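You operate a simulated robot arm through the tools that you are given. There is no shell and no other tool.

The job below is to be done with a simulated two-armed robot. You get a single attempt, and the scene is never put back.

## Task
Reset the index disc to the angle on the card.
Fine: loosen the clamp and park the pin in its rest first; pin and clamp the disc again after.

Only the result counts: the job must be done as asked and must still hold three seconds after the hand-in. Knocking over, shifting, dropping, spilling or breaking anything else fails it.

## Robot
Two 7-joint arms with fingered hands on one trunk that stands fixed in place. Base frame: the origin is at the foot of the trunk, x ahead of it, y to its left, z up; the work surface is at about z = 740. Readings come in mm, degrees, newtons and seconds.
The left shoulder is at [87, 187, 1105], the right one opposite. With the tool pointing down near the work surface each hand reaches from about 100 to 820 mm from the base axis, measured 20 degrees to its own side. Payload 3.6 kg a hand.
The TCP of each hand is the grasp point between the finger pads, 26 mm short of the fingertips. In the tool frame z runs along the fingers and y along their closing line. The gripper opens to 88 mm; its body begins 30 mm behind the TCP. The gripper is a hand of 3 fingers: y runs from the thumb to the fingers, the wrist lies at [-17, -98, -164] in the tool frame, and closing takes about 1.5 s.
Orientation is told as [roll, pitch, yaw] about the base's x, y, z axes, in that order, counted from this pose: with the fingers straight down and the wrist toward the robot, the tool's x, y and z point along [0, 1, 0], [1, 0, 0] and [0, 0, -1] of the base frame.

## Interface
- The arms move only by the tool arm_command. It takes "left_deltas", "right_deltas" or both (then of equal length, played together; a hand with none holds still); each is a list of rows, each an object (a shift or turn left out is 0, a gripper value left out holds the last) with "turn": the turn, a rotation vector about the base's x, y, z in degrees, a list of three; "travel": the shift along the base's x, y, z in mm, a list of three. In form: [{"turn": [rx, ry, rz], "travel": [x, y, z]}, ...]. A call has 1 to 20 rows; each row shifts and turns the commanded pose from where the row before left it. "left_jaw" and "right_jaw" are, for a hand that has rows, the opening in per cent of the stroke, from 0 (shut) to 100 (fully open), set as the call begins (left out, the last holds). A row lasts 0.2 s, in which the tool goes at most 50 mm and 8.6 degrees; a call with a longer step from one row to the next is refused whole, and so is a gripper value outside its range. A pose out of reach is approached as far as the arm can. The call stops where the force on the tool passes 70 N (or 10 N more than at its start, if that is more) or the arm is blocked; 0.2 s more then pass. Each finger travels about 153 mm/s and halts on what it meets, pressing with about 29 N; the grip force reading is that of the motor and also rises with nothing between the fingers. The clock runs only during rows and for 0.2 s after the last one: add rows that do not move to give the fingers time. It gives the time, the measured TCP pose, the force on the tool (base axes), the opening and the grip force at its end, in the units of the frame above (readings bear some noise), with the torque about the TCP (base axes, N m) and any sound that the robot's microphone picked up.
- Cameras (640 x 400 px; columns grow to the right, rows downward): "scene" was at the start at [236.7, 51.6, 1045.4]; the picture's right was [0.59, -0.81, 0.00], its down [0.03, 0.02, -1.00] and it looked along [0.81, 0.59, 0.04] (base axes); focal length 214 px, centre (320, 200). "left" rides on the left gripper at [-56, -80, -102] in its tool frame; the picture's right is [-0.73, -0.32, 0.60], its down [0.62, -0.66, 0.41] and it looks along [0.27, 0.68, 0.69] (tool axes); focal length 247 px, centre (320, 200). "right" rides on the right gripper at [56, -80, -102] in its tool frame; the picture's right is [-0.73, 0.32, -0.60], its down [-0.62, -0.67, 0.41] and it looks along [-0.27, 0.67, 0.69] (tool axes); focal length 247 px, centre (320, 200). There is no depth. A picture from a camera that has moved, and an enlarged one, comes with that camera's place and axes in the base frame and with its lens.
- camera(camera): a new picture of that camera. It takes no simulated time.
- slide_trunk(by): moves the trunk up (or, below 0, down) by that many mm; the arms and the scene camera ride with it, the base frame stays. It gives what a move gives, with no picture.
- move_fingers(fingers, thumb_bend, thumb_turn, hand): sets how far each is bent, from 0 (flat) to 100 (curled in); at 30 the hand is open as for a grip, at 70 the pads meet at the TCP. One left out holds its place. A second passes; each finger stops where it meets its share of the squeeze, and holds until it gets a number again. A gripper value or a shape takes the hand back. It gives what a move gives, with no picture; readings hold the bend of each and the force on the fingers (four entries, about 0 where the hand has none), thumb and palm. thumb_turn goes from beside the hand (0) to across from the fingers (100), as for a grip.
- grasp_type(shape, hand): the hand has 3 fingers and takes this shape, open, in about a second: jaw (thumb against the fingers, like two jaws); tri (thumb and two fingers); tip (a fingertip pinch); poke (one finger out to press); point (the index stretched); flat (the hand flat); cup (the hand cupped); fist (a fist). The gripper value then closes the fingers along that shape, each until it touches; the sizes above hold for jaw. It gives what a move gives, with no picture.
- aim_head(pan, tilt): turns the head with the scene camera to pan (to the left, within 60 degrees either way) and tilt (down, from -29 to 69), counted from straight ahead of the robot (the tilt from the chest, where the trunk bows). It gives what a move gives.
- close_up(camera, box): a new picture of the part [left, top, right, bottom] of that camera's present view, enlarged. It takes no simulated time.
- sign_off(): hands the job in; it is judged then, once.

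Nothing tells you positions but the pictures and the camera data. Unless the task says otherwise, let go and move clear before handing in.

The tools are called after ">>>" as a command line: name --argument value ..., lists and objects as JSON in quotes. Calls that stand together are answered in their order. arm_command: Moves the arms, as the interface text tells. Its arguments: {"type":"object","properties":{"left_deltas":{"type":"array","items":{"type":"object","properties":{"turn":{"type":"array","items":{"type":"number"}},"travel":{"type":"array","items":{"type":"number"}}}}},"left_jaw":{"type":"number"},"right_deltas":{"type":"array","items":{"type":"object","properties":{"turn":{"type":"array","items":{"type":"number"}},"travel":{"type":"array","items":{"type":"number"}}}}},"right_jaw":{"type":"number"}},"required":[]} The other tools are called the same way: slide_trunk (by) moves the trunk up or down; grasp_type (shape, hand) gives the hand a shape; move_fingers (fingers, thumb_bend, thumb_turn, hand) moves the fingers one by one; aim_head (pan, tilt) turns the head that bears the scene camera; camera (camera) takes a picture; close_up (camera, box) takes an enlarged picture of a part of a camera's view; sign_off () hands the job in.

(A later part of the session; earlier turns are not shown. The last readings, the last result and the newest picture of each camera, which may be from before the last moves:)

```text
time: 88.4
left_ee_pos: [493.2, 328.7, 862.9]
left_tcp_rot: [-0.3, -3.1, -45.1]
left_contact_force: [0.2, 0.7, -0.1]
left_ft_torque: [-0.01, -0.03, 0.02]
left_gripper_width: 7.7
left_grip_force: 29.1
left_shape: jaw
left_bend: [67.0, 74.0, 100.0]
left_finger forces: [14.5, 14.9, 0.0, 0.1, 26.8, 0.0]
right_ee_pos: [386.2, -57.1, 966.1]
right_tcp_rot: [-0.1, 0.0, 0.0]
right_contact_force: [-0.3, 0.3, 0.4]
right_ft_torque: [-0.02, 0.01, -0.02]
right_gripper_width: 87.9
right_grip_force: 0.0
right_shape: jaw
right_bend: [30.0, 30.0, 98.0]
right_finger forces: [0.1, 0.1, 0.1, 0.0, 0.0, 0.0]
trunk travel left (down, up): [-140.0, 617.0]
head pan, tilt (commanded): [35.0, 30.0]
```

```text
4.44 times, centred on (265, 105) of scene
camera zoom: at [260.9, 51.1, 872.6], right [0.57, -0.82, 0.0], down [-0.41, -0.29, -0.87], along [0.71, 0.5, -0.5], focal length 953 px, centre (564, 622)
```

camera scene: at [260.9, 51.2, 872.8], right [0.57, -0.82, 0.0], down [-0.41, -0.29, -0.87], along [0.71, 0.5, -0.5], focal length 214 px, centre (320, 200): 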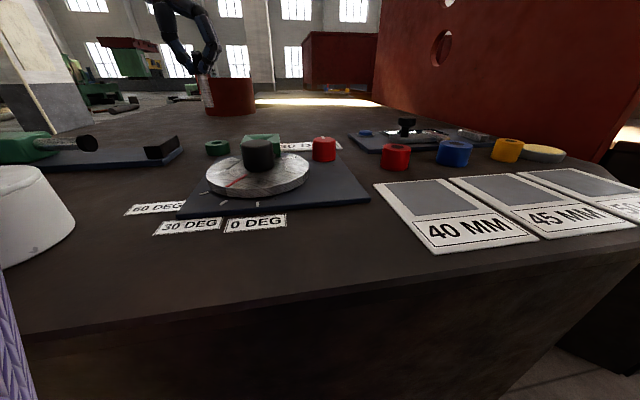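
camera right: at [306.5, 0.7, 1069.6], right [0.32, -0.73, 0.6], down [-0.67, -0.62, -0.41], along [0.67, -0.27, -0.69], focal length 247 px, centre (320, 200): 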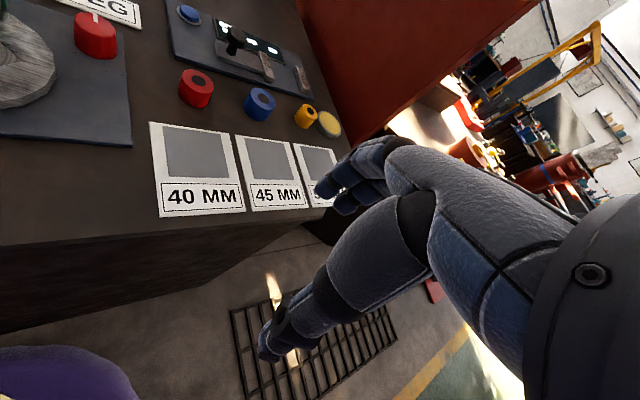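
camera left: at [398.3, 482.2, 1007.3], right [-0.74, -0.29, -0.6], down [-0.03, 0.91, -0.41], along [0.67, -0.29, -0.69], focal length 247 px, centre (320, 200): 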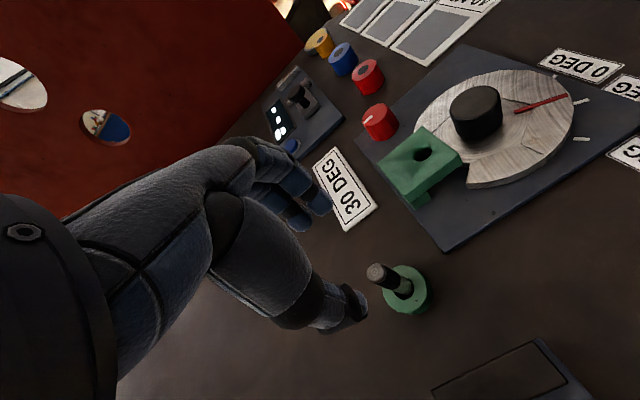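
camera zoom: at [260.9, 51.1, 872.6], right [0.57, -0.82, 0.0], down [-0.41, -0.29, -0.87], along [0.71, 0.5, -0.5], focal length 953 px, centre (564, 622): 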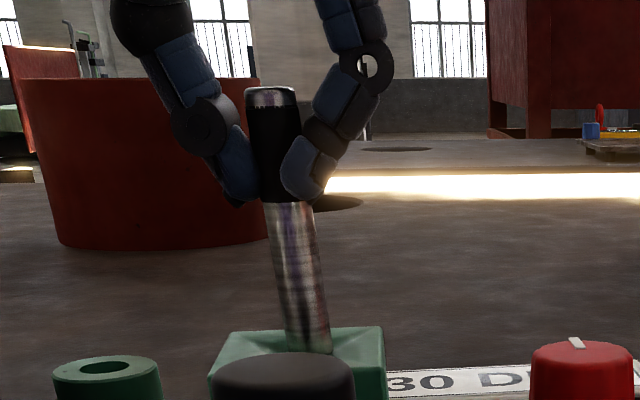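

I'll raise back to exactly the viewpoint I had when the pin first came out, to compare what shows inside the block hole now.

>>> arm_command --left_deltas '[{"travel": [0, 0, 12]}, {"travel": [1.2, 1, 12], "turn": [1.17, 1.17, 0]}, {"travel": [1.2, 1, 8.5], "turn": [1.17, 1.17, 0]}, {"travel": [0, 0, 0]}]'

>>> close_up --camera "left" --box '[330, 235, 394, 295]'

>>> close_up --camera "left" --box '[370, 250, 434, 290]'

```text
time: 89.4
left_ee_pos: [496.0, 331.8, 897.2]
left_tcp_rot: [-0.1, -0.1, -44.9]
left_contact_force: [0.3, 0.8, -1.1]
left_ft_torque: [-0.03, 0.01, 0.0]
left_gripper_width: 7.6
left_grip_force: 29.2
left_shape: jaw
left_bend: [67.0, 74.0, 100.0]
left_finger forces: [14.6, 14.8, 0.1, 0.1, 26.3, 0.1]
right_ee_pos: [387.5, -55.4, 966.2]
right_tcp_rot: [0.0, 0.0, 0.1]
right_contact_force: [-0.3, -1.0, -0.1]
right_ft_torque: [-0.02, 0.0, -0.03]
right_gripper_width: 87.8
right_grip_force: 0.0
right_shape: jaw
right_bend: [30.0, 30.0, 98.0]
right_finger forces: [0.0, 0.0, 0.1, 0.0, 0.1, 0.0]
trunk travel left (down, up): [-140.0, 617.0]
head pan, tilt (commanded): [35.0, 30.0]
```

```text
6.67 times, centred on (362, 265) of left
camera zoom: at [399.9, 348.5, 1000.0], right [-0.74, -0.29, -0.6], down [-0.03, 0.91, -0.41], along [0.67, -0.29, -0.69], focal length 1646 px, centre (40, -233)
```

zoom: 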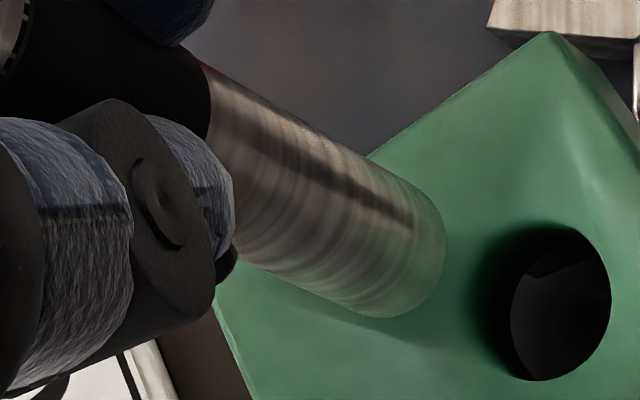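

```text
10.00 times, centred on (402, 270) of left
camera zoom: at [399.9, 348.5, 1000.0], right [-0.74, -0.29, -0.6], down [-0.03, 0.91, -0.41], along [0.67, -0.29, -0.69], focal length 2470 px, centre (-500, -500)
```

zoom: 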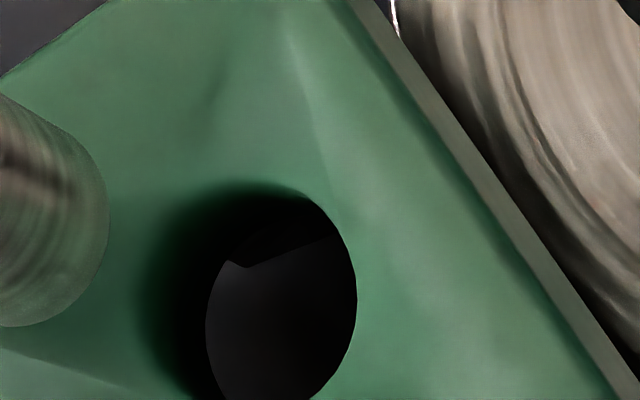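

The view inside the hole matches the original one, so the disc slot is aligned with the hole. The near rim had misled my centring. I'll re-apply the tilt and position the tip for a direct visual comparison just above the hole.

>>> arm_command --left_deltas '[{"travel": [-3, -0.5, 0], "turn": [-1.17, -1.17, 0]}, {"travel": [-2.8, -0.6, 0], "turn": [-1.17, -1.17, 0]}, {"travel": [0, 0, -12]}, {"travel": [0, 0, -12]}, {"travel": [0, 0, -7]}, {"travel": [0, 0, 0]}]'

>>> close_up --camera "left" --box '[340, 230, 436, 290]'

>>> close_up --camera "scene" --box '[225, 90, 305, 150]'

```text
time: 90.8
left_ee_pos: [490.7, 329.3, 865.5]
left_tcp_rot: [0.0, -3.3, -44.9]
left_contact_force: [0.0, -0.1, -0.5]
left_ft_torque: [-0.01, 0.03, 0.0]
left_gripper_width: 7.6
left_grip_force: 28.3
left_shape: jaw
left_bend: [67.0, 74.0, 100.0]
left_finger forces: [14.5, 14.9, 0.0, 0.0, 26.3, 0.0]
right_ee_pos: [386.2, -55.6, 968.0]
right_tcp_rot: [-0.1, 0.0, 0.1]
right_contact_force: [1.1, 0.3, -0.6]
right_ft_torque: [-0.02, 0.01, -0.03]
right_gripper_width: 88.0
right_grip_force: 0.0
right_shape: jaw
right_bend: [30.0, 30.0, 98.0]
right_finger forces: [0.1, 0.0, 0.0, 0.0, 0.1, 0.1]
trunk travel left (down, up): [-140.0, 617.0]
head pan, tilt (commanded): [35.0, 30.0]
```

```text
6.67 times, centred on (388, 260) of left
camera zoom: at [389.9, 351.1, 964.6], right [-0.72, -0.32, -0.62], down [-0.01, 0.89, -0.45], along [0.69, -0.32, -0.65], focal length 1646 px, centre (-133, -200)
```

zoom: 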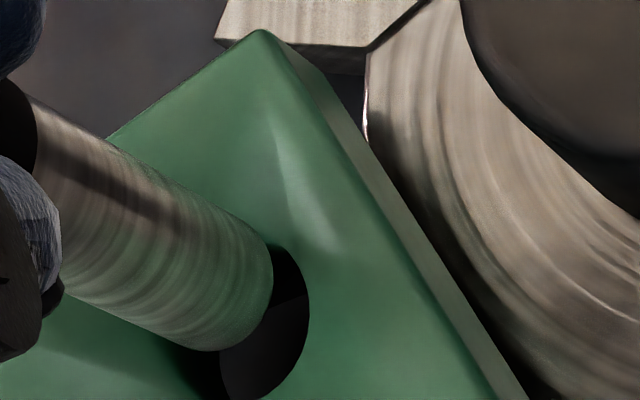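

```text
6.67 times, centred on (265, 120) of scene
camera zoom: at [260.9, 51.2, 872.8], right [0.57, -0.82, 0.0], down [-0.41, -0.29, -0.87], along [0.71, 0.5, -0.5], focal length 1430 px, centre (687, 733)
```

zoom: 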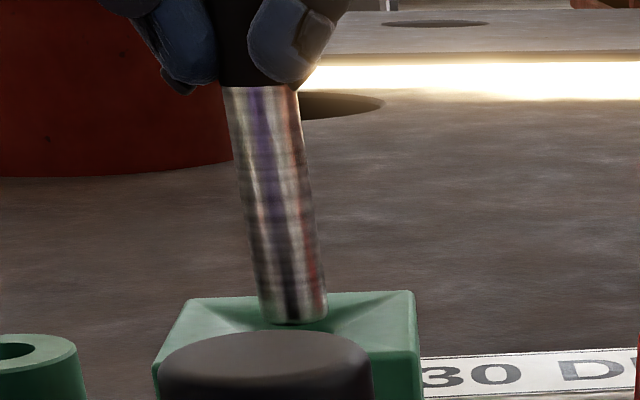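

>>> arm_command --left_deltas '[{"travel": [-0.6, 1.8, 0]}, {"travel": [0, 0, -1.5]}, {"travel": [0, 0, 0]}]'

>>> close_up --camera "left" --box '[340, 230, 436, 290]'

>>> close_up --camera "scene" --box '[235, 120, 299, 160]'

```text
time: 91.6
left_ee_pos: [490.3, 331.6, 865.9]
left_tcp_rot: [0.0, -3.4, -44.9]
left_contact_force: [-0.1, 0.2, -2.6]
left_ft_torque: [0.0, 0.0, 0.03]
left_gripper_width: 7.6
left_grip_force: 29.3
left_shape: jaw
left_bend: [67.0, 74.0, 100.0]
left_finger forces: [14.5, 15.0, 0.0, 0.0, 26.4, 0.0]
right_ee_pos: [387.2, -55.4, 967.1]
right_tcp_rot: [0.0, -0.1, 0.1]
right_contact_force: [-0.5, 0.5, 0.4]
right_ft_torque: [-0.01, 0.02, 0.03]
right_gripper_width: 87.4
right_grip_force: 0.1
right_shape: jaw
right_bend: [30.0, 30.0, 98.0]
right_finger forces: [0.1, 0.1, 0.0, 0.0, 0.0, 0.1]
trunk travel left (down, up): [-140.0, 617.0]
head pan, tilt (commanded): [35.0, 30.0]
```

```text
6.67 times, centred on (388, 260) of left
camera zoom: at [390.0, 353.2, 963.1], right [-0.72, -0.32, -0.62], down [-0.01, 0.89, -0.45], along [0.69, -0.32, -0.65], focal length 1646 px, centre (-133, -200)
```

zoom: 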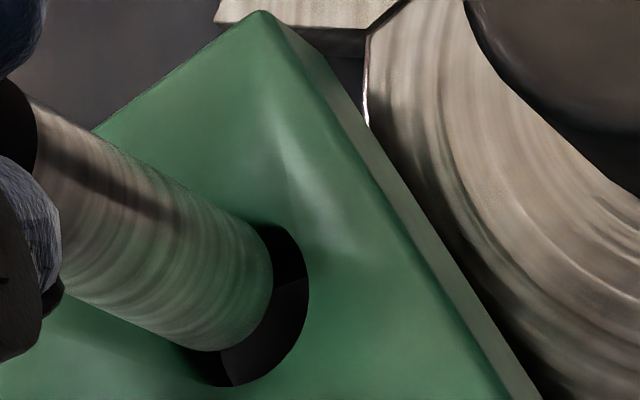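

```text
10.00 times, centred on (267, 140) of scene
camera zoom: at [260.9, 51.2, 872.8], right [0.57, -0.82, 0.0], down [-0.41, -0.29, -0.87], along [0.71, 0.5, -0.5], focal length 2145 px, centre (850, 800)
```

zoom: 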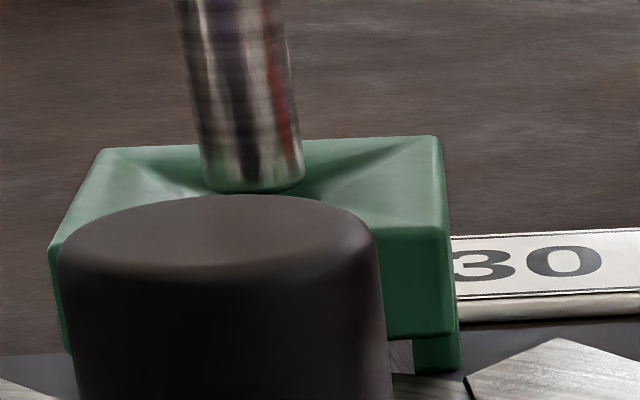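

The two views bracket the hole centre within about 1 mm each side. I'll split the difference and lower gently, watching the force.

>>> arm_command --left_deltas '[{"travel": [0.2, -0.6, -1]}, {"travel": [0, 0, -1.5]}, {"travel": [0, 0, -1.5]}, {"travel": [0, 0, 0]}]'

>>> close_up --camera "left" --box '[340, 230, 436, 290]'

>>> close_up --camera "scene" --box '[235, 120, 299, 160]'

```text
time: 92.6
left_ee_pos: [489.3, 330.8, 860.2]
left_tcp_rot: [-0.1, -3.4, -45.0]
left_contact_force: [-0.5, -1.1, -1.6]
left_ft_torque: [0.0, 0.0, -0.02]
left_gripper_width: 7.7
left_grip_force: 28.9
left_shape: jaw
left_bend: [67.0, 74.0, 100.0]
left_finger forces: [14.5, 14.9, 0.0, 0.1, 26.3, 0.1]
right_ee_pos: [385.9, -56.4, 966.9]
right_tcp_rot: [-0.1, 0.0, 0.1]
right_contact_force: [-0.1, 0.1, 0.9]
right_ft_torque: [0.02, 0.02, 0.05]
right_gripper_width: 87.9
right_grip_force: 0.0
right_shape: jaw
right_bend: [30.0, 30.0, 98.0]
right_finger forces: [0.0, 0.0, 0.1, 0.1, 0.1, 0.0]
trunk travel left (down, up): [-140.0, 617.0]
head pan, tilt (commanded): [35.0, 30.0]
```

```text
6.67 times, centred on (388, 260) of left
camera zoom: at [389.8, 352.6, 959.0], right [-0.72, -0.32, -0.62], down [-0.01, 0.89, -0.45], along [0.69, -0.32, -0.65], focal length 1646 px, centre (-133, -200)
```

zoom: 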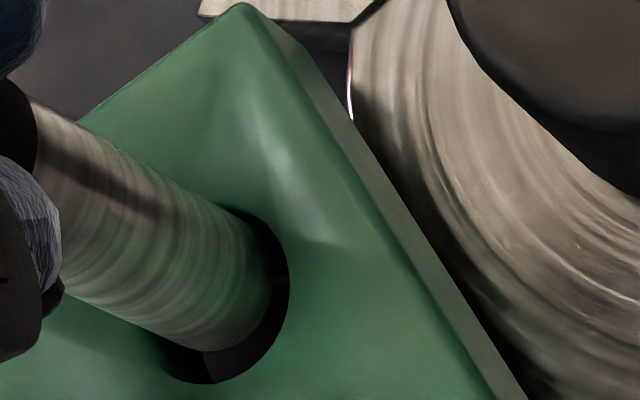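

```text
10.00 times, centred on (267, 140) of scene
camera zoom: at [260.9, 51.2, 872.8], right [0.57, -0.82, 0.0], down [-0.41, -0.29, -0.87], along [0.71, 0.5, -0.5], focal length 2145 px, centre (850, 800)
```

zoom: 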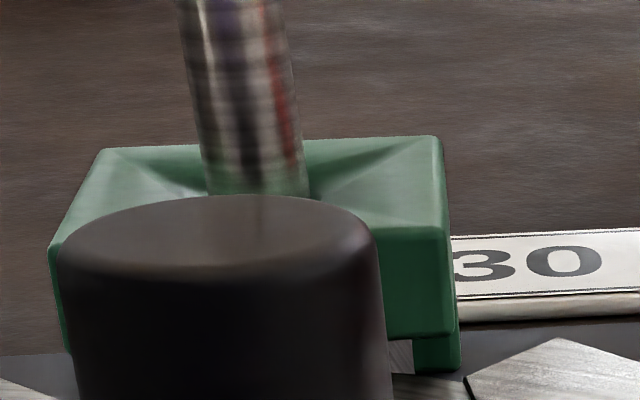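

>>> arm_command --left_deltas '[{"travel": [-0.2, 0.7, -1]}, {"travel": [0, 0, -1.5]}, {"travel": [0, 0, -1.5]}, {"travel": [0, 0, 0]}]'

>>> close_up --camera "left" --box '[340, 230, 436, 290]'

```text
time: 93.6
left_ee_pos: [491.4, 332.3, 857.7]
left_tcp_rot: [-0.1, -3.5, -45.1]
left_contact_force: [0.8, 0.8, -1.8]
left_ft_torque: [0.02, -0.02, -0.02]
left_gripper_width: 7.6
left_grip_force: 28.7
left_shape: jaw
left_bend: [67.0, 74.0, 100.0]
left_finger forces: [14.4, 14.9, 0.0, 0.1, 26.3, 0.0]
right_ee_pos: [385.2, -54.9, 966.9]
right_tcp_rot: [0.0, 0.0, 0.0]
right_contact_force: [-1.1, 0.3, -0.4]
right_ft_torque: [0.02, -0.04, 0.02]
right_gripper_width: 87.9
right_grip_force: 0.1
right_shape: jaw
right_bend: [30.0, 30.0, 98.0]
right_finger forces: [0.0, 0.1, 0.0, 0.0, 0.0, 0.0]
trunk travel left (down, up): [-140.0, 617.0]
head pan, tilt (commanded): [35.0, 30.0]
```

```text
6.67 times, centred on (388, 260) of left
camera zoom: at [390.1, 353.6, 954.8], right [-0.72, -0.32, -0.62], down [-0.01, 0.89, -0.45], along [0.69, -0.32, -0.65], focal length 1646 px, centre (-133, -200)
```

zoom: 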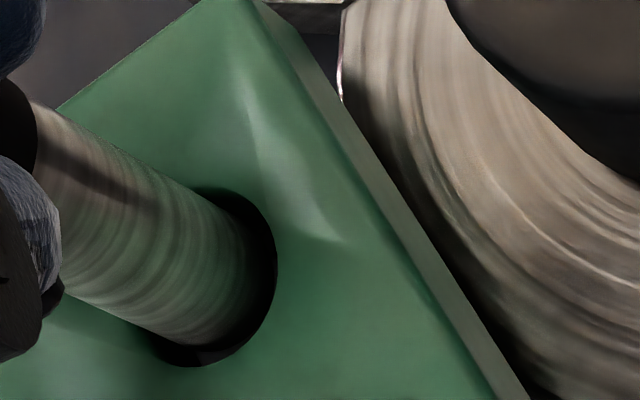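

The pin is entering the block hole without contact. I'll keep lowering toward the disc slot in small steps.

>>> arm_command --left_deltas '[{"travel": [0, 0, -2]}, {"travel": [0, 0, -2]}, {"travel": [0, 0, -2]}, {"travel": [0, 0, -2]}, {"travel": [0, 0, 0]}]'

>>> arm_command --left_deltas '[{"travel": [0, 0, -1.5]}, {"travel": [0, 0, -1.5]}, {"travel": [0, 0, -1.5]}, {"travel": [0, 0, -1.5]}, {"travel": [0, 0, 0]}]'

>>> close_up --camera "left" --box '[320, 210, 448, 290]'

>>> close_up --camera "scene" --box '[215, 70, 315, 160]'

```text
time: 94.8
left_ee_pos: [489.7, 333.1, 849.8]
left_tcp_rot: [0.0, -3.4, -45.0]
left_contact_force: [-0.3, 0.0, -1.4]
left_ft_torque: [0.02, -0.01, 0.0]
left_gripper_width: 7.7
left_grip_force: 29.0
left_shape: jaw
left_bend: [67.0, 74.0, 100.0]
left_finger forces: [14.5, 14.9, 0.0, 0.0, 26.2, 0.0]
right_ee_pos: [386.5, -55.4, 966.9]
right_tcp_rot: [0.0, 0.1, 0.0]
right_contact_force: [-1.1, 0.6, 0.5]
right_ft_torque: [-0.02, 0.03, 0.01]
right_gripper_width: 87.8
right_grip_force: 0.0
right_shape: jaw
right_bend: [30.0, 30.0, 98.0]
right_finger forces: [0.0, 0.1, 0.0, 0.0, 0.0, 0.0]
trunk travel left (down, up): [-140.0, 617.0]
head pan, tilt (commanded): [35.0, 30.0]
```

```text
time: 96.0
left_ee_pos: [490.9, 332.6, 843.4]
left_tcp_rot: [0.0, -3.4, -45.0]
left_contact_force: [0.0, 0.1, -0.9]
left_ft_torque: [0.04, -0.01, 0.0]
left_gripper_width: 7.5
left_grip_force: 29.1
left_shape: jaw
left_bend: [67.0, 74.0, 100.0]
left_finger forces: [14.7, 15.0, 0.0, 0.0, 26.3, 0.1]
right_ee_pos: [385.3, -56.7, 967.6]
right_tcp_rot: [0.0, 0.0, 0.0]
right_contact_force: [-0.2, 0.9, 0.9]
right_ft_torque: [0.01, -0.02, 0.0]
right_gripper_width: 87.9
right_grip_force: 0.1
right_shape: jaw
right_bend: [30.0, 30.0, 98.0]
right_finger forces: [0.1, 0.0, 0.1, 0.0, 0.1, 0.0]
trunk travel left (down, up): [-140.0, 617.0]
head pan, tilt (commanded): [35.0, 30.0]
```

```text
5.00 times, centred on (384, 250) of left
camera zoom: at [389.7, 354.2, 940.6], right [-0.72, -0.32, -0.62], down [-0.01, 0.89, -0.45], along [0.69, -0.32, -0.65], focal length 1235 px, centre (0, -50)
```

zoom: 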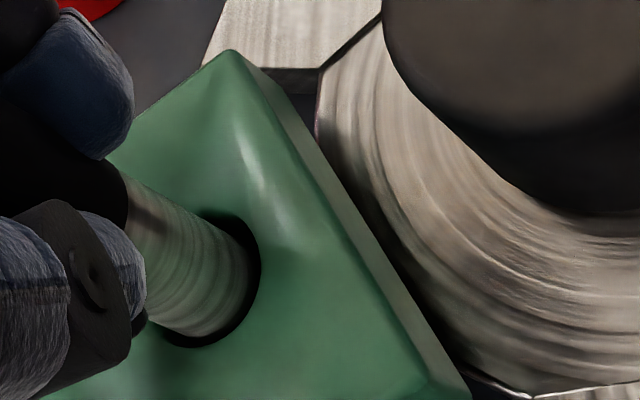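

```text
4.44 times, centred on (265, 115) of scene
camera zoom: at [260.9, 51.2, 872.8], right [0.57, -0.82, 0.0], down [-0.41, -0.29, -0.87], along [0.71, 0.5, -0.5], focal length 953 px, centre (564, 578)
```

zoom: 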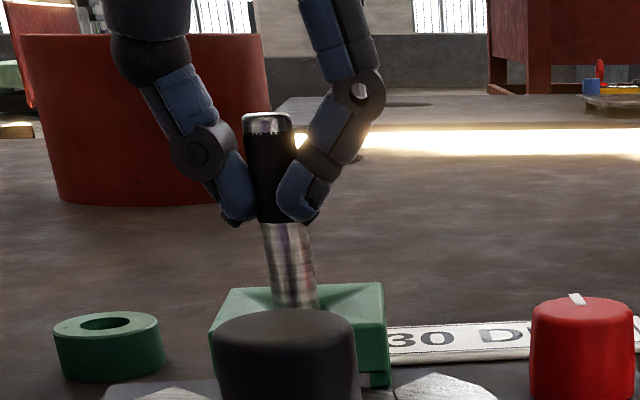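

>>> arm_command --left_deltas '[{"travel": [0, 0, -1.5]}, {"travel": [0, 0, -1.5]}, {"travel": [0, 0, -1.5]}, {"travel": [0, 0, -1.5]}, {"travel": [0, 0, 0]}]'

>>> arm_command --left_deltas '[{"travel": [0, 0, -1.5]}, {"travel": [0, 0, -1.5]}, {"travel": [0, 0, -1.5]}, {"travel": [0, 0, 0]}]'

```text
time: 97.2
left_ee_pos: [490.2, 332.8, 838.4]
left_tcp_rot: [-0.1, -3.3, -45.0]
left_contact_force: [0.5, -0.4, -1.4]
left_ft_torque: [0.03, 0.02, 0.0]
left_gripper_width: 7.6
left_grip_force: 29.5
left_shape: jaw
left_bend: [67.0, 74.0, 100.0]
left_finger forces: [14.7, 14.9, 0.1, 0.1, 26.4, 0.1]
right_ee_pos: [387.4, -56.1, 966.5]
right_tcp_rot: [0.0, 0.0, 0.0]
right_contact_force: [-0.5, -0.7, 0.8]
right_ft_torque: [0.01, -0.03, -0.02]
right_gripper_width: 87.9
right_grip_force: 0.1
right_shape: jaw
right_bend: [30.0, 30.0, 98.0]
right_finger forces: [0.0, 0.0, 0.1, 0.0, 0.1, 0.0]
trunk travel left (down, up): [-140.0, 617.0]
head pan, tilt (commanded): [35.0, 30.0]
```

```text
time: 98.2
left_ee_pos: [488.7, 331.7, 834.2]
left_tcp_rot: [0.0, -3.4, -45.0]
left_contact_force: [-0.4, -0.1, -2.0]
left_ft_torque: [0.01, -0.05, 0.0]
left_gripper_width: 7.5
left_grip_force: 29.3
left_shape: jaw
left_bend: [67.0, 74.0, 100.0]
left_finger forces: [14.6, 15.1, 0.1, 0.0, 26.2, 0.0]
right_ee_pos: [386.6, -55.0, 967.4]
right_tcp_rot: [0.0, 0.0, -0.1]
right_contact_force: [0.3, -0.1, -0.2]
right_ft_torque: [0.02, -0.05, 0.01]
right_gripper_width: 87.7
right_grip_force: 0.1
right_shape: jaw
right_bend: [30.0, 30.0, 98.0]
right_finger forces: [0.0, 0.0, 0.0, 0.0, 0.0, 0.1]
trunk travel left (down, up): [-140.0, 617.0]
head pan, tilt (commanded): [35.0, 30.0]
```

No contact so far, and the tip should now be in the slot. I'll continue down to the original depth.

>>> arm_command --left_deltas '[{"travel": [0, 0, -1.5]}, {"travel": [0, 0, -1.5]}, {"travel": [0, 0, -1.5]}, {"travel": [0, 0, 0]}]'

>>> arm_command --left_deltas '[{"travel": [0, 0, -1]}, {"travel": [0, 0, -1]}, {"travel": [0, 0, -1]}, {"travel": [0, 0, 0]}]'

>>> close_up --camera "scene" --box '[215, 70, 315, 160]'

```text
time: 99.2
left_ee_pos: [490.2, 332.1, 829.6]
left_tcp_rot: [0.0, -3.4, -45.0]
left_contact_force: [-0.7, -0.2, -2.0]
left_ft_torque: [0.05, -0.03, 0.0]
left_gripper_width: 7.6
left_grip_force: 29.2
left_shape: jaw
left_bend: [67.0, 74.0, 100.0]
left_finger forces: [14.6, 15.1, 0.0, 0.1, 26.3, 0.0]
right_ee_pos: [386.6, -55.7, 965.9]
right_tcp_rot: [-0.1, 0.1, 0.0]
right_contact_force: [-0.3, 0.2, -0.7]
right_ft_torque: [0.03, 0.01, 0.0]
right_gripper_width: 87.7
right_grip_force: 0.1
right_shape: jaw
right_bend: [30.0, 30.0, 98.0]
right_finger forces: [0.0, 0.0, 0.0, 0.1, 0.0, 0.1]
trunk travel left (down, up): [-140.0, 617.0]
head pan, tilt (commanded): [35.0, 30.0]
```

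```text
time: 100.2
left_ee_pos: [489.8, 332.8, 825.2]
left_tcp_rot: [0.0, -3.4, -45.0]
left_contact_force: [-0.2, -0.4, 0.0]
left_ft_torque: [0.01, 0.0, -0.02]
left_gripper_width: 7.7
left_grip_force: 29.1
left_shape: jaw
left_bend: [67.0, 74.0, 100.0]
left_finger forces: [14.7, 15.1, 0.1, 0.1, 26.4, 0.1]
right_ee_pos: [387.2, -54.9, 967.4]
right_tcp_rot: [0.0, 0.0, 0.1]
right_contact_force: [0.4, 0.3, 0.3]
right_ft_torque: [-0.02, 0.02, 0.0]
right_gripper_width: 87.7
right_grip_force: 0.1
right_shape: jaw
right_bend: [30.0, 30.0, 98.0]
right_finger forces: [0.0, 0.1, 0.0, 0.0, 0.0, 0.0]
trunk travel left (down, up): [-140.0, 617.0]
head pan, tilt (commanded): [35.0, 30.0]
```

```text
4.44 times, centred on (265, 115) of scene
camera zoom: at [260.8, 51.2, 872.9], right [0.57, -0.82, 0.0], down [-0.41, -0.29, -0.87], along [0.71, 0.5, -0.5], focal length 953 px, centre (564, 578)
```

zoom: 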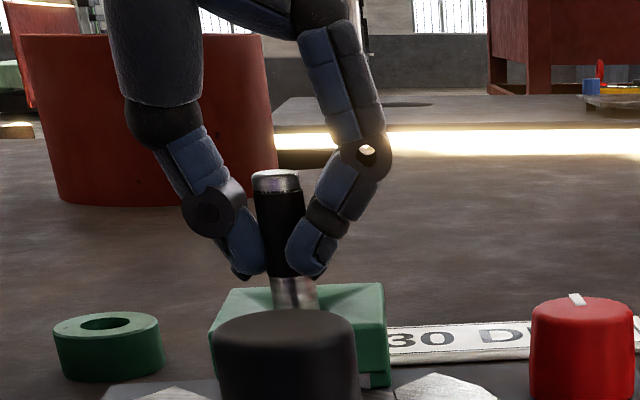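

>>> arm_command --left_deltas '[{"travel": [0, 0, -1]}, {"travel": [0, 0, -1]}, {"travel": [0, 0, 0]}]'

>>> close_up --camera "scene" --box '[200, 60, 360, 160]'

>>> close_up --camera "left" --box '[270, 170, 430, 270]'

```text
time: 101.0
left_ee_pos: [489.5, 331.3, 824.5]
left_tcp_rot: [0.2, -3.5, -45.0]
left_contact_force: [0.7, 0.8, 8.4]
left_ft_torque: [0.03, -0.03, -0.01]
left_gripper_width: 8.0
left_grip_force: 29.4
left_shape: jaw
left_bend: [67.0, 74.0, 100.0]
left_finger forces: [15.2, 16.5, 0.0, 0.0, 27.6, 0.1]
right_ee_pos: [386.0, -56.2, 966.1]
right_tcp_rot: [0.0, 0.0, 0.0]
right_contact_force: [1.0, 0.6, -1.4]
right_ft_torque: [-0.01, -0.01, 0.0]
right_gripper_width: 87.7
right_grip_force: 0.0
right_shape: jaw
right_bend: [30.0, 30.0, 98.0]
right_finger forces: [0.0, 0.0, 0.0, 0.1, 0.1, 0.0]
trunk travel left (down, up): [-140.0, 617.0]
head pan, tilt (commanded): [35.0, 30.0]
```

```text
4.00 times, centred on (280, 110) of scene
camera zoom: at [260.4, 50.9, 873.1], right [0.57, -0.82, 0.0], down [-0.41, -0.29, -0.87], along [0.71, 0.5, -0.5], focal length 858 px, centre (480, 560)
```

zoom: 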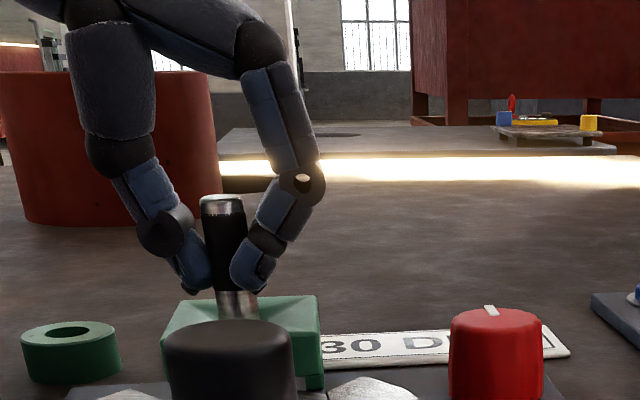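

```text
4.00 times, centred on (350, 220) of left
camera zoom: at [388.5, 352.6, 922.1], right [-0.72, -0.32, -0.62], down [-0.01, 0.89, -0.45], along [0.7, -0.32, -0.64], focal length 988 px, centre (200, 120)
```

zoom: 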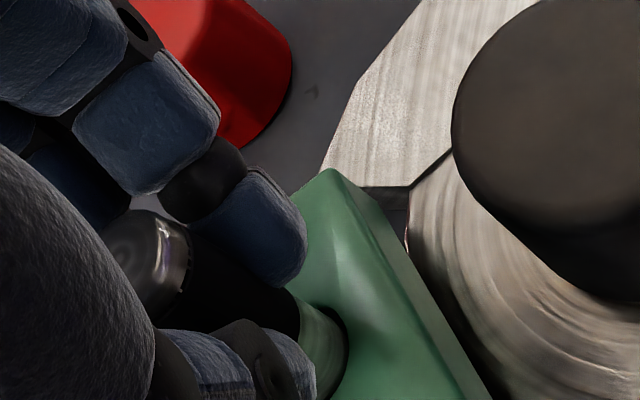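

The pin bottoms out at the same height it had originally, so it is seated. I'll release it and check.

>>> arm_command --left_deltas '[{"travel": [0, 0, 0.5]}, {"travel": [0, 0, 0]}, {"travel": [0, 0, 0]}, {"travel": [0, 0, 0]}]' --left_jaw 60

>>> close_up --camera "scene" --box '[200, 60, 360, 160]'

>>> close_up --camera "left" --box '[270, 170, 430, 270]'

```text
time: 102.0
left_ee_pos: [488.7, 332.2, 823.9]
left_tcp_rot: [-0.2, -3.4, -45.1]
left_contact_force: [-0.3, 0.3, 1.0]
left_ft_torque: [-0.01, -0.01, 0.02]
left_gripper_width: 52.2
left_grip_force: 0.1
left_shape: jaw
left_bend: [39.0, 63.0, 100.0]
left_finger forces: [0.0, 0.1, 0.0, 0.1, 0.0, 0.0]
right_ee_pos: [385.4, -56.4, 965.4]
right_tcp_rot: [0.0, 0.0, 0.0]
right_contact_force: [-0.7, 0.9, -0.6]
right_ft_torque: [0.04, 0.0, -0.02]
right_gripper_width: 88.2
right_grip_force: 0.0
right_shape: jaw
right_bend: [30.0, 30.0, 98.0]
right_finger forces: [0.0, 0.0, 0.1, 0.1, 0.1, 0.0]
trunk travel left (down, up): [-140.0, 617.0]
head pan, tilt (commanded): [35.0, 30.0]
```

```text
4.00 times, centred on (280, 110) of scene
camera zoom: at [260.8, 51.2, 872.9], right [0.57, -0.82, 0.0], down [-0.41, -0.29, -0.87], along [0.71, 0.5, -0.5], focal length 858 px, centre (480, 560)
```

zoom: 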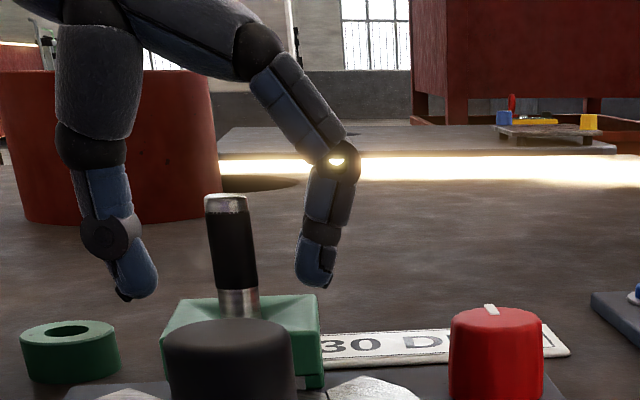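

```text
4.00 times, centred on (350, 220) of left
camera zoom: at [388.9, 353.6, 921.4], right [-0.72, -0.32, -0.62], down [-0.01, 0.89, -0.45], along [0.69, -0.32, -0.65], focal length 988 px, centre (200, 120)
```

zoom: 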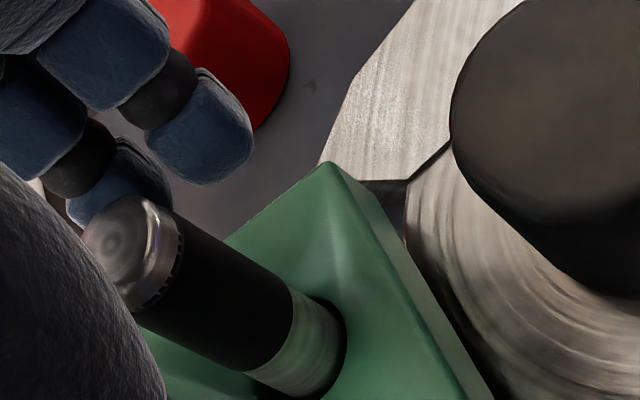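

The pin stands exactly as it did at the start. I'll raise the hand, level it, and re-check the line against the 30° mark before clamping.

>>> arm_command --left_deltas '[{"travel": [0, 0, 8]}, {"travel": [0, 0, 15]}, {"travel": [0, 0, 25]}, {"travel": [0, 0, 25]}, {"travel": [0, 0, 10], "turn": [1.2, 1.2, 0]}, {"travel": [0, 0, 0], "turn": [1.2, 1.2, 0]}, {"travel": [0, 0, 0]}]'

>>> arm_command --left_deltas '[{"travel": [-4, -27, 0]}, {"travel": [-4, -27, 0]}, {"travel": [-4, -26, 0]}, {"travel": [0, 0, 0]}]'

>>> camera --camera "left"

>>> close_up --camera "left" --box '[440, 275, 640, 400]'

```text
time: 103.6
left_ee_pos: [489.1, 331.1, 908.3]
left_tcp_rot: [-0.1, 0.1, -45.0]
left_contact_force: [0.0, -0.8, -0.4]
left_ft_torque: [0.01, 0.01, -0.02]
left_gripper_width: 52.4
left_grip_force: 0.0
left_shape: jaw
left_bend: [39.0, 63.0, 100.0]
left_finger forces: [0.0, 0.0, 0.0, 0.0, 0.1, 0.0]
right_ee_pos: [387.1, -55.4, 966.7]
right_tcp_rot: [0.1, 0.0, 0.0]
right_contact_force: [0.7, -1.2, 0.5]
right_ft_torque: [0.01, 0.02, 0.02]
right_gripper_width: 87.9
right_grip_force: 0.0
right_shape: jaw
right_bend: [30.0, 30.0, 98.0]
right_finger forces: [0.1, 0.0, 0.0, 0.0, 0.0, 0.1]
trunk travel left (down, up): [-140.0, 617.0]
head pan, tilt (commanded): [35.0, 30.0]
```

```text
time: 104.6
left_ee_pos: [476.3, 253.1, 906.3]
left_tcp_rot: [-0.1, 0.1, -45.1]
left_contact_force: [0.1, 0.1, 1.2]
left_ft_torque: [0.01, 0.02, 0.02]
left_gripper_width: 52.4
left_grip_force: 0.1
left_shape: jaw
left_bend: [39.0, 63.0, 100.0]
left_finger forces: [0.1, 0.0, 0.1, 0.1, 0.0, 0.0]
right_ee_pos: [387.0, -55.6, 967.9]
right_tcp_rot: [-0.1, 0.0, -0.1]
right_contact_force: [-0.8, 0.2, 0.5]
right_ft_torque: [0.0, -0.03, -0.01]
right_gripper_width: 87.9
right_grip_force: 0.1
right_shape: jaw
right_bend: [30.0, 30.0, 98.0]
right_finger forces: [0.1, 0.0, 0.1, 0.0, 0.0, 0.0]
trunk travel left (down, up): [-140.0, 617.0]
head pan, tilt (commanded): [35.0, 30.0]
```

```text
taken
camera left: at [379.9, 270.9, 1009.2], right [-0.75, -0.29, -0.6], down [-0.03, 0.91, -0.41], along [0.67, -0.29, -0.69], focal length 247 px, centre (320, 200)
```

left: 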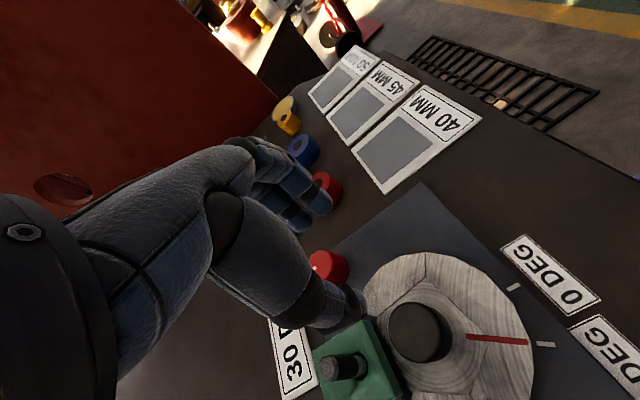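

```text
3.20 times, centred on (540, 338) of left
camera zoom: at [379.9, 270.9, 1009.2], right [-0.75, -0.29, -0.6], down [-0.03, 0.91, -0.41], along [0.67, -0.29, -0.69], focal length 790 px, centre (-384, -240)
```

zoom: 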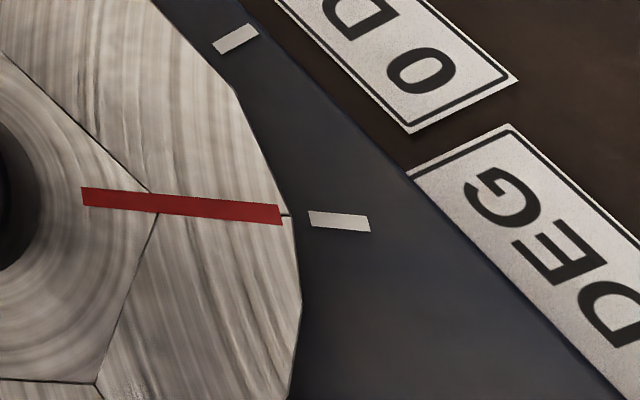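

The disc reads 30° with the pin in. Now I'll tighten the clamp: go over the red knob at yaw +30 to leave room for a 90° clockwise turn.

>>> arm_command --left_deltas '[{"travel": [10, 0.5, 0], "turn": [0, 0, 7.5]}, {"travel": [10, 0.5, 0], "turn": [0, 0, 7.5]}, {"travel": [10, 0.5, 0], "turn": [0, 0, 7.5]}, {"travel": [10, 0.5, 0], "turn": [0, 0, 7.5]}, {"travel": [10, 0.5, 0], "turn": [0, 0, 7.5]}, {"travel": [10, 0.5, 0], "turn": [0, 0, 7.5]}, {"travel": [10, 0.5, 0], "turn": [0, 0, 7.5]}, {"travel": [10, 0.5, 0], "turn": [0, 0, 7.5]}, {"travel": [10, 0.5, 0], "turn": [0, 0, 7.5]}, {"travel": [6, 0.5, 0], "turn": [0, 0, 7.5]}, {"travel": [0, 0, 0]}]' --left_jaw 70

>>> camera --camera "left"

>>> close_up --camera "left" --box '[360, 250, 456, 310]'

```text
time: 107.0
left_ee_pos: [573.7, 258.0, 907.9]
left_tcp_rot: [0.0, 0.1, 30.1]
left_contact_force: [-0.2, -0.5, 1.1]
left_ft_torque: [-0.01, -0.04, -0.03]
left_gripper_width: 61.4
left_grip_force: 0.1
left_shape: jaw
left_bend: [36.0, 56.0, 99.0]
left_finger forces: [0.0, 0.0, 0.0, 0.0, 0.0, 0.1]
right_ee_pos: [386.9, -54.8, 965.8]
right_tcp_rot: [0.0, 0.1, 0.0]
right_contact_force: [-0.1, 0.4, 0.0]
right_ft_torque: [0.01, -0.01, 0.05]
right_gripper_width: 87.7
right_grip_force: 0.1
right_shape: jaw
right_bend: [30.0, 30.0, 98.0]
right_finger forces: [0.0, 0.0, 0.1, 0.0, 0.1, 0.0]
trunk travel left (down, up): [-140.0, 617.0]
head pan, tilt (commanded): [35.0, 30.0]
```

```text
taken
camera left: at [532.9, 168.5, 1009.8], right [0.09, -0.8, -0.6], down [-0.89, 0.21, -0.41], along [0.45, 0.57, -0.69], focal length 247 px, centre (320, 200)
```

left: 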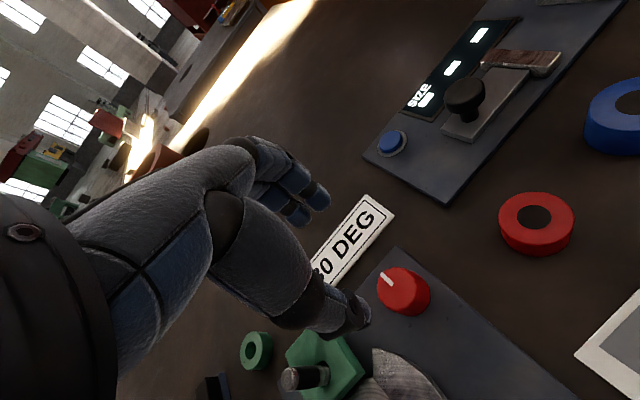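

```text
6.67 times, centred on (408, 280) of left
camera zoom: at [532.9, 168.5, 1009.8], right [0.09, -0.8, -0.6], down [-0.89, 0.21, -0.41], along [0.45, 0.57, -0.69], focal length 1646 px, centre (-267, -333)
```

zoom: 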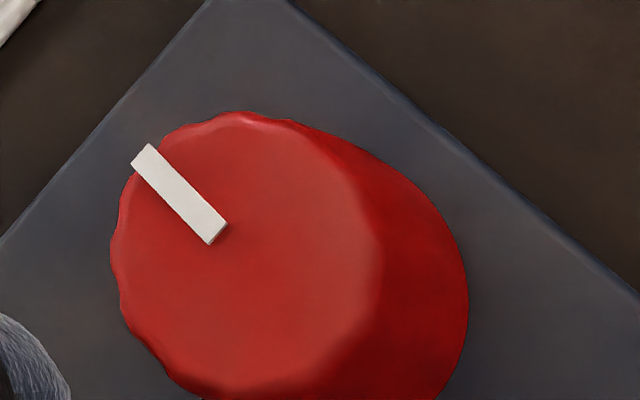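

>>> arm_command --left_deltas '[{"travel": [-1.5, 0.5, -30]}, {"travel": [0, 0, -30]}, {"travel": [0, 0, -30]}, {"travel": [0, 0, -20]}, {"travel": [0, 0, -18]}, {"travel": [0, 0, 0]}]'

>>> close_up --camera "scene" --box '[260, 90, 380, 165]'

>>> camera --camera "left"

```text
time: 108.4
left_ee_pos: [571.2, 258.2, 779.3]
left_tcp_rot: [-0.1, 0.0, 30.0]
left_contact_force: [0.5, 0.0, -0.1]
left_ft_torque: [0.0, -0.01, 0.03]
left_gripper_width: 61.2
left_grip_force: 0.1
left_shape: jaw
left_bend: [36.0, 56.0, 99.0]
left_finger forces: [0.0, 0.0, 0.0, 0.1, 0.0, 0.0]
right_ee_pos: [385.4, -55.7, 968.2]
right_tcp_rot: [0.0, 0.1, -0.1]
right_contact_force: [0.4, 0.8, 0.0]
right_ft_torque: [0.0, 0.0, -0.01]
right_gripper_width: 87.7
right_grip_force: 0.0
right_shape: jaw
right_bend: [30.0, 30.0, 98.0]
right_finger forces: [0.1, 0.0, 0.1, 0.0, 0.0, 0.0]
trunk travel left (down, up): [-140.0, 617.0]
head pan, tilt (commanded): [35.0, 30.0]
```

```text
5.33 times, centred on (320, 128) of scene
camera zoom: at [260.8, 51.2, 872.9], right [0.57, -0.82, 0.0], down [-0.41, -0.29, -0.87], along [0.71, 0.5, -0.5], focal length 1144 px, centre (320, 587)
```

zoom: 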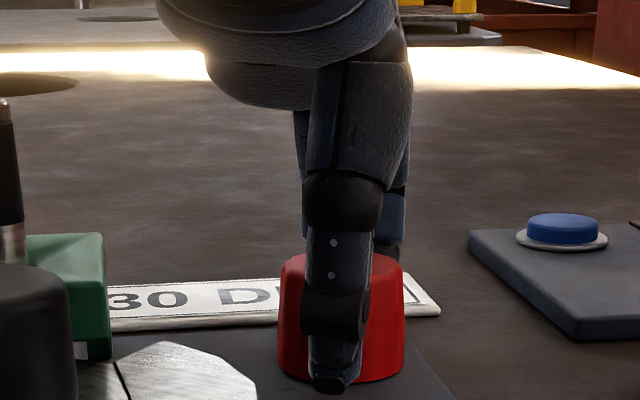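

```text
taken
camera left: at [530.4, 170.0, 881.2], right [0.09, -0.8, -0.6], down [-0.89, 0.21, -0.41], along [0.45, 0.57, -0.69], focal length 247 px, centre (320, 200)
```

left: 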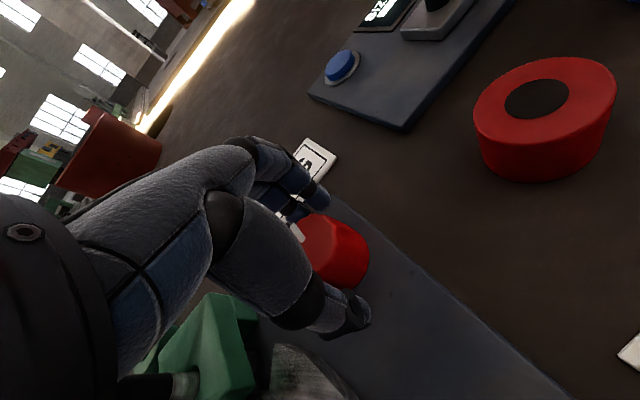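

>>> arm_command --left_deltas '[{"travel": [0, 0, 0]}, {"travel": [0, 0, 0]}, {"travel": [0, 0, 0]}, {"travel": [0, 0, 0]}, {"travel": [0, 0, 0]}, {"travel": [0, 0, 0]}]' --left_jaw 0

>>> arm_command --left_deltas '[{"turn": [0, 0, -4]}, {"turn": [0, 0, -4]}, {"turn": [0, 0, -4]}, {"turn": [0, 0, -4]}, {"turn": [0, 0, 0]}]'

>>> camera --camera "left"

```text
time: 109.8
left_ee_pos: [570.1, 258.1, 778.8]
left_tcp_rot: [0.0, 0.1, 29.9]
left_contact_force: [0.7, -0.5, -2.5]
left_ft_torque: [-0.02, -0.02, -0.06]
left_gripper_width: 32.8
left_grip_force: 29.4
left_shape: jaw
left_bend: [52.0, 70.0, 100.0]
left_finger forces: [11.6, 15.2, 0.1, 0.0, 26.2, 0.0]
right_ee_pos: [386.7, -55.8, 966.9]
right_tcp_rot: [0.0, 0.0, 0.0]
right_contact_force: [-0.2, -0.4, 0.3]
right_ft_torque: [0.0, -0.01, 0.01]
right_gripper_width: 87.8
right_grip_force: 0.1
right_shape: jaw
right_bend: [30.0, 30.0, 98.0]
right_finger forces: [0.0, 0.0, 0.0, 0.0, 0.0, 0.1]
trunk travel left (down, up): [-140.0, 617.0]
head pan, tilt (commanded): [35.0, 30.0]
```

```text
time: 111.0
left_ee_pos: [571.4, 258.6, 778.7]
left_tcp_rot: [-0.1, 0.0, 13.9]
left_contact_force: [-2.7, -0.6, -0.8]
left_ft_torque: [0.0, 0.07, 0.01]
left_gripper_width: 32.6
left_grip_force: 28.9
left_shape: jaw
left_bend: [52.0, 70.0, 100.0]
left_finger forces: [13.7, 12.7, 0.1, 0.0, 28.4, 0.0]
right_ee_pos: [385.9, -57.1, 967.0]
right_tcp_rot: [0.0, 0.0, 0.0]
right_contact_force: [0.1, -0.7, 0.3]
right_ft_torque: [-0.02, -0.03, -0.01]
right_gripper_width: 87.8
right_grip_force: 0.0
right_shape: jaw
right_bend: [30.0, 30.0, 98.0]
right_finger forces: [0.1, 0.0, 0.0, 0.0, 0.0, 0.0]
trunk travel left (down, up): [-140.0, 617.0]
head pan, tilt (commanded): [35.0, 30.0]
```

```text
taken
camera left: at [507.8, 184.7, 881.2], right [-0.13, -0.79, -0.6], down [-0.8, 0.45, -0.41], along [0.59, 0.42, -0.69], focal length 247 px, centre (320, 200)
```

left: 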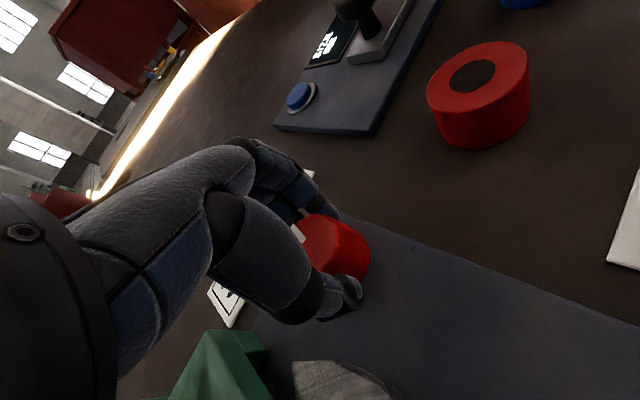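

The knob turns freely with the hand. I'll continue clockwise in stages, watching torque and reach.

>>> arm_command --left_deltas '[{"turn": [0, 0, -5]}, {"turn": [0, 0, -5]}, {"turn": [0, 0, -5]}, {"turn": [0, 0, -5]}, {"turn": [0, 0, -5]}, {"turn": [0, 0, 0]}]'

```text
time: 112.4
left_ee_pos: [572.2, 256.5, 780.1]
left_tcp_rot: [-0.1, 0.1, -11.2]
left_contact_force: [-1.9, -3.3, -2.5]
left_ft_torque: [-0.02, 0.06, 0.02]
left_gripper_width: 32.6
left_grip_force: 29.0
left_shape: jaw
left_bend: [52.0, 70.0, 100.0]
left_finger forces: [16.0, 10.9, 0.0, 0.0, 27.2, 0.0]
right_ee_pos: [386.4, -55.3, 966.1]
right_tcp_rot: [0.0, -0.1, 0.1]
right_contact_force: [-0.2, -0.1, -0.2]
right_ft_torque: [0.0, 0.01, -0.02]
right_gripper_width: 87.4
right_grip_force: 0.1
right_shape: jaw
right_bend: [30.0, 30.0, 98.0]
right_finger forces: [0.1, 0.0, 0.0, 0.0, 0.0, 0.1]
trunk travel left (down, up): [-140.0, 617.0]
head pan, tilt (commanded): [35.0, 30.0]
```

>>> arm_command --left_deltas '[{"turn": [0, 0, -5]}, {"turn": [0, 0, -5]}, {"turn": [0, 0, -5]}, {"turn": [0, 0, -5]}, {"turn": [0, 0, -5]}, {"turn": [0, 0, 0]}]'

>>> camera --camera "left"

```text
time: 113.8
left_ee_pos: [571.6, 256.7, 778.8]
left_tcp_rot: [0.0, 0.0, -36.2]
left_contact_force: [-3.2, -5.1, -2.9]
left_ft_torque: [-0.09, 0.05, 0.02]
left_gripper_width: 32.6
left_grip_force: 28.4
left_shape: jaw
left_bend: [53.0, 70.0, 99.0]
left_finger forces: [19.3, 9.2, 0.0, 0.0, 26.1, 0.0]
right_ee_pos: [386.4, -56.7, 966.7]
right_tcp_rot: [0.0, 0.0, 0.1]
right_contact_force: [-0.3, -0.3, 0.3]
right_ft_torque: [0.04, 0.0, 0.01]
right_gripper_width: 87.9
right_grip_force: 0.0
right_shape: jaw
right_bend: [30.0, 30.0, 98.0]
right_finger forces: [0.0, 0.1, 0.0, 0.1, 0.0, 0.0]
trunk travel left (down, up): [-140.0, 617.0]
head pan, tilt (commanded): [35.0, 30.0]
```

```text
taken
camera left: at [474.1, 258.8, 881.5], right [-0.69, -0.41, -0.6], down [-0.17, 0.9, -0.41], along [0.7, -0.18, -0.69], focal length 247 px, centre (320, 200)
```

left: 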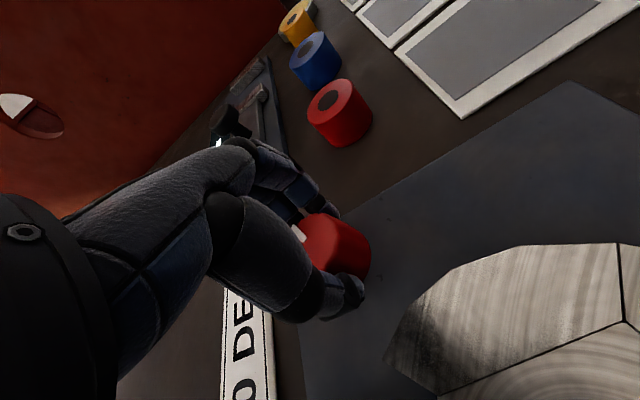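

>>> arm_command --left_deltas '[{"turn": [0, 0, -5]}, {"turn": [0, 0, -5]}, {"turn": [0, 0, -5]}, {"turn": [0, 0, -5]}, {"turn": [0, 0, 0]}]'

>>> camera --camera "left"

>>> close_up --camera "scene" --box '[240, 85, 360, 160]'

```text
time: 115.0
left_ee_pos: [572.8, 255.7, 778.6]
left_tcp_rot: [-0.1, 0.1, -56.2]
left_contact_force: [-10.1, -8.4, -2.3]
left_ft_torque: [-0.13, 0.12, 0.04]
left_gripper_width: 32.5
left_grip_force: 28.9
left_shape: jaw
left_bend: [52.0, 70.0, 98.0]
left_finger forces: [25.2, 4.7, 0.0, 0.0, 26.0, 0.1]
right_ee_pos: [386.4, -55.8, 966.8]
right_tcp_rot: [0.0, 0.0, 0.0]
right_contact_force: [0.4, 0.8, -0.1]
right_ft_torque: [-0.01, 0.02, 0.02]
right_gripper_width: 87.7
right_grip_force: 0.0
right_shape: jaw
right_bend: [30.0, 30.0, 98.0]
right_finger forces: [0.0, 0.1, 0.0, 0.0, 0.1, 0.0]
trunk travel left (down, up): [-140.0, 617.0]
head pan, tilt (commanded): [35.0, 30.0]
```

```text
taken
camera left: at [480.9, 292.0, 881.6], right [-0.79, -0.14, -0.6], down [0.15, 0.9, -0.41], along [0.6, -0.41, -0.69], focal length 247 px, centre (320, 200)
```

left: 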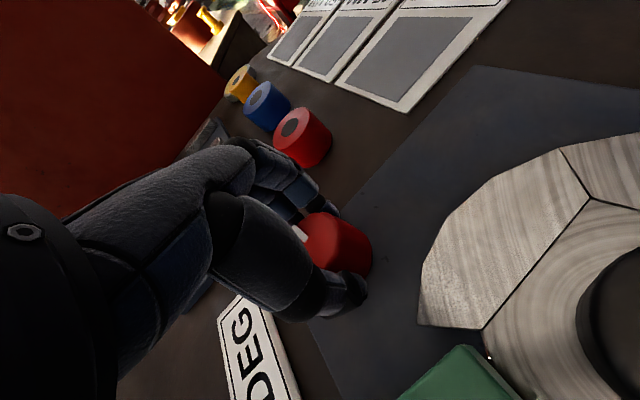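

```text
5.33 times, centred on (300, 122) of scene
camera zoom: at [260.3, 50.7, 873.0], right [0.57, -0.82, 0.0], down [-0.41, -0.29, -0.87], along [0.71, 0.5, -0.5], focal length 1144 px, centre (427, 613)
```

zoom: 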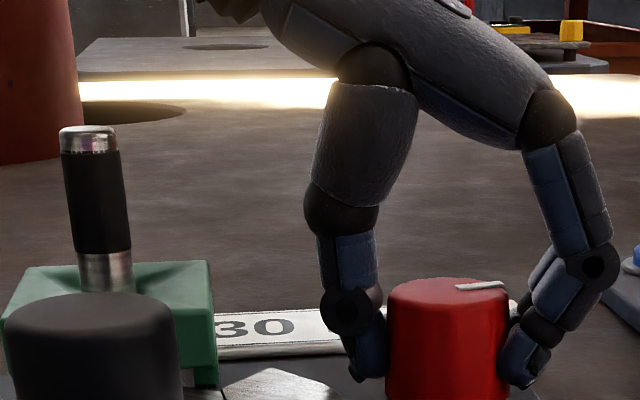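

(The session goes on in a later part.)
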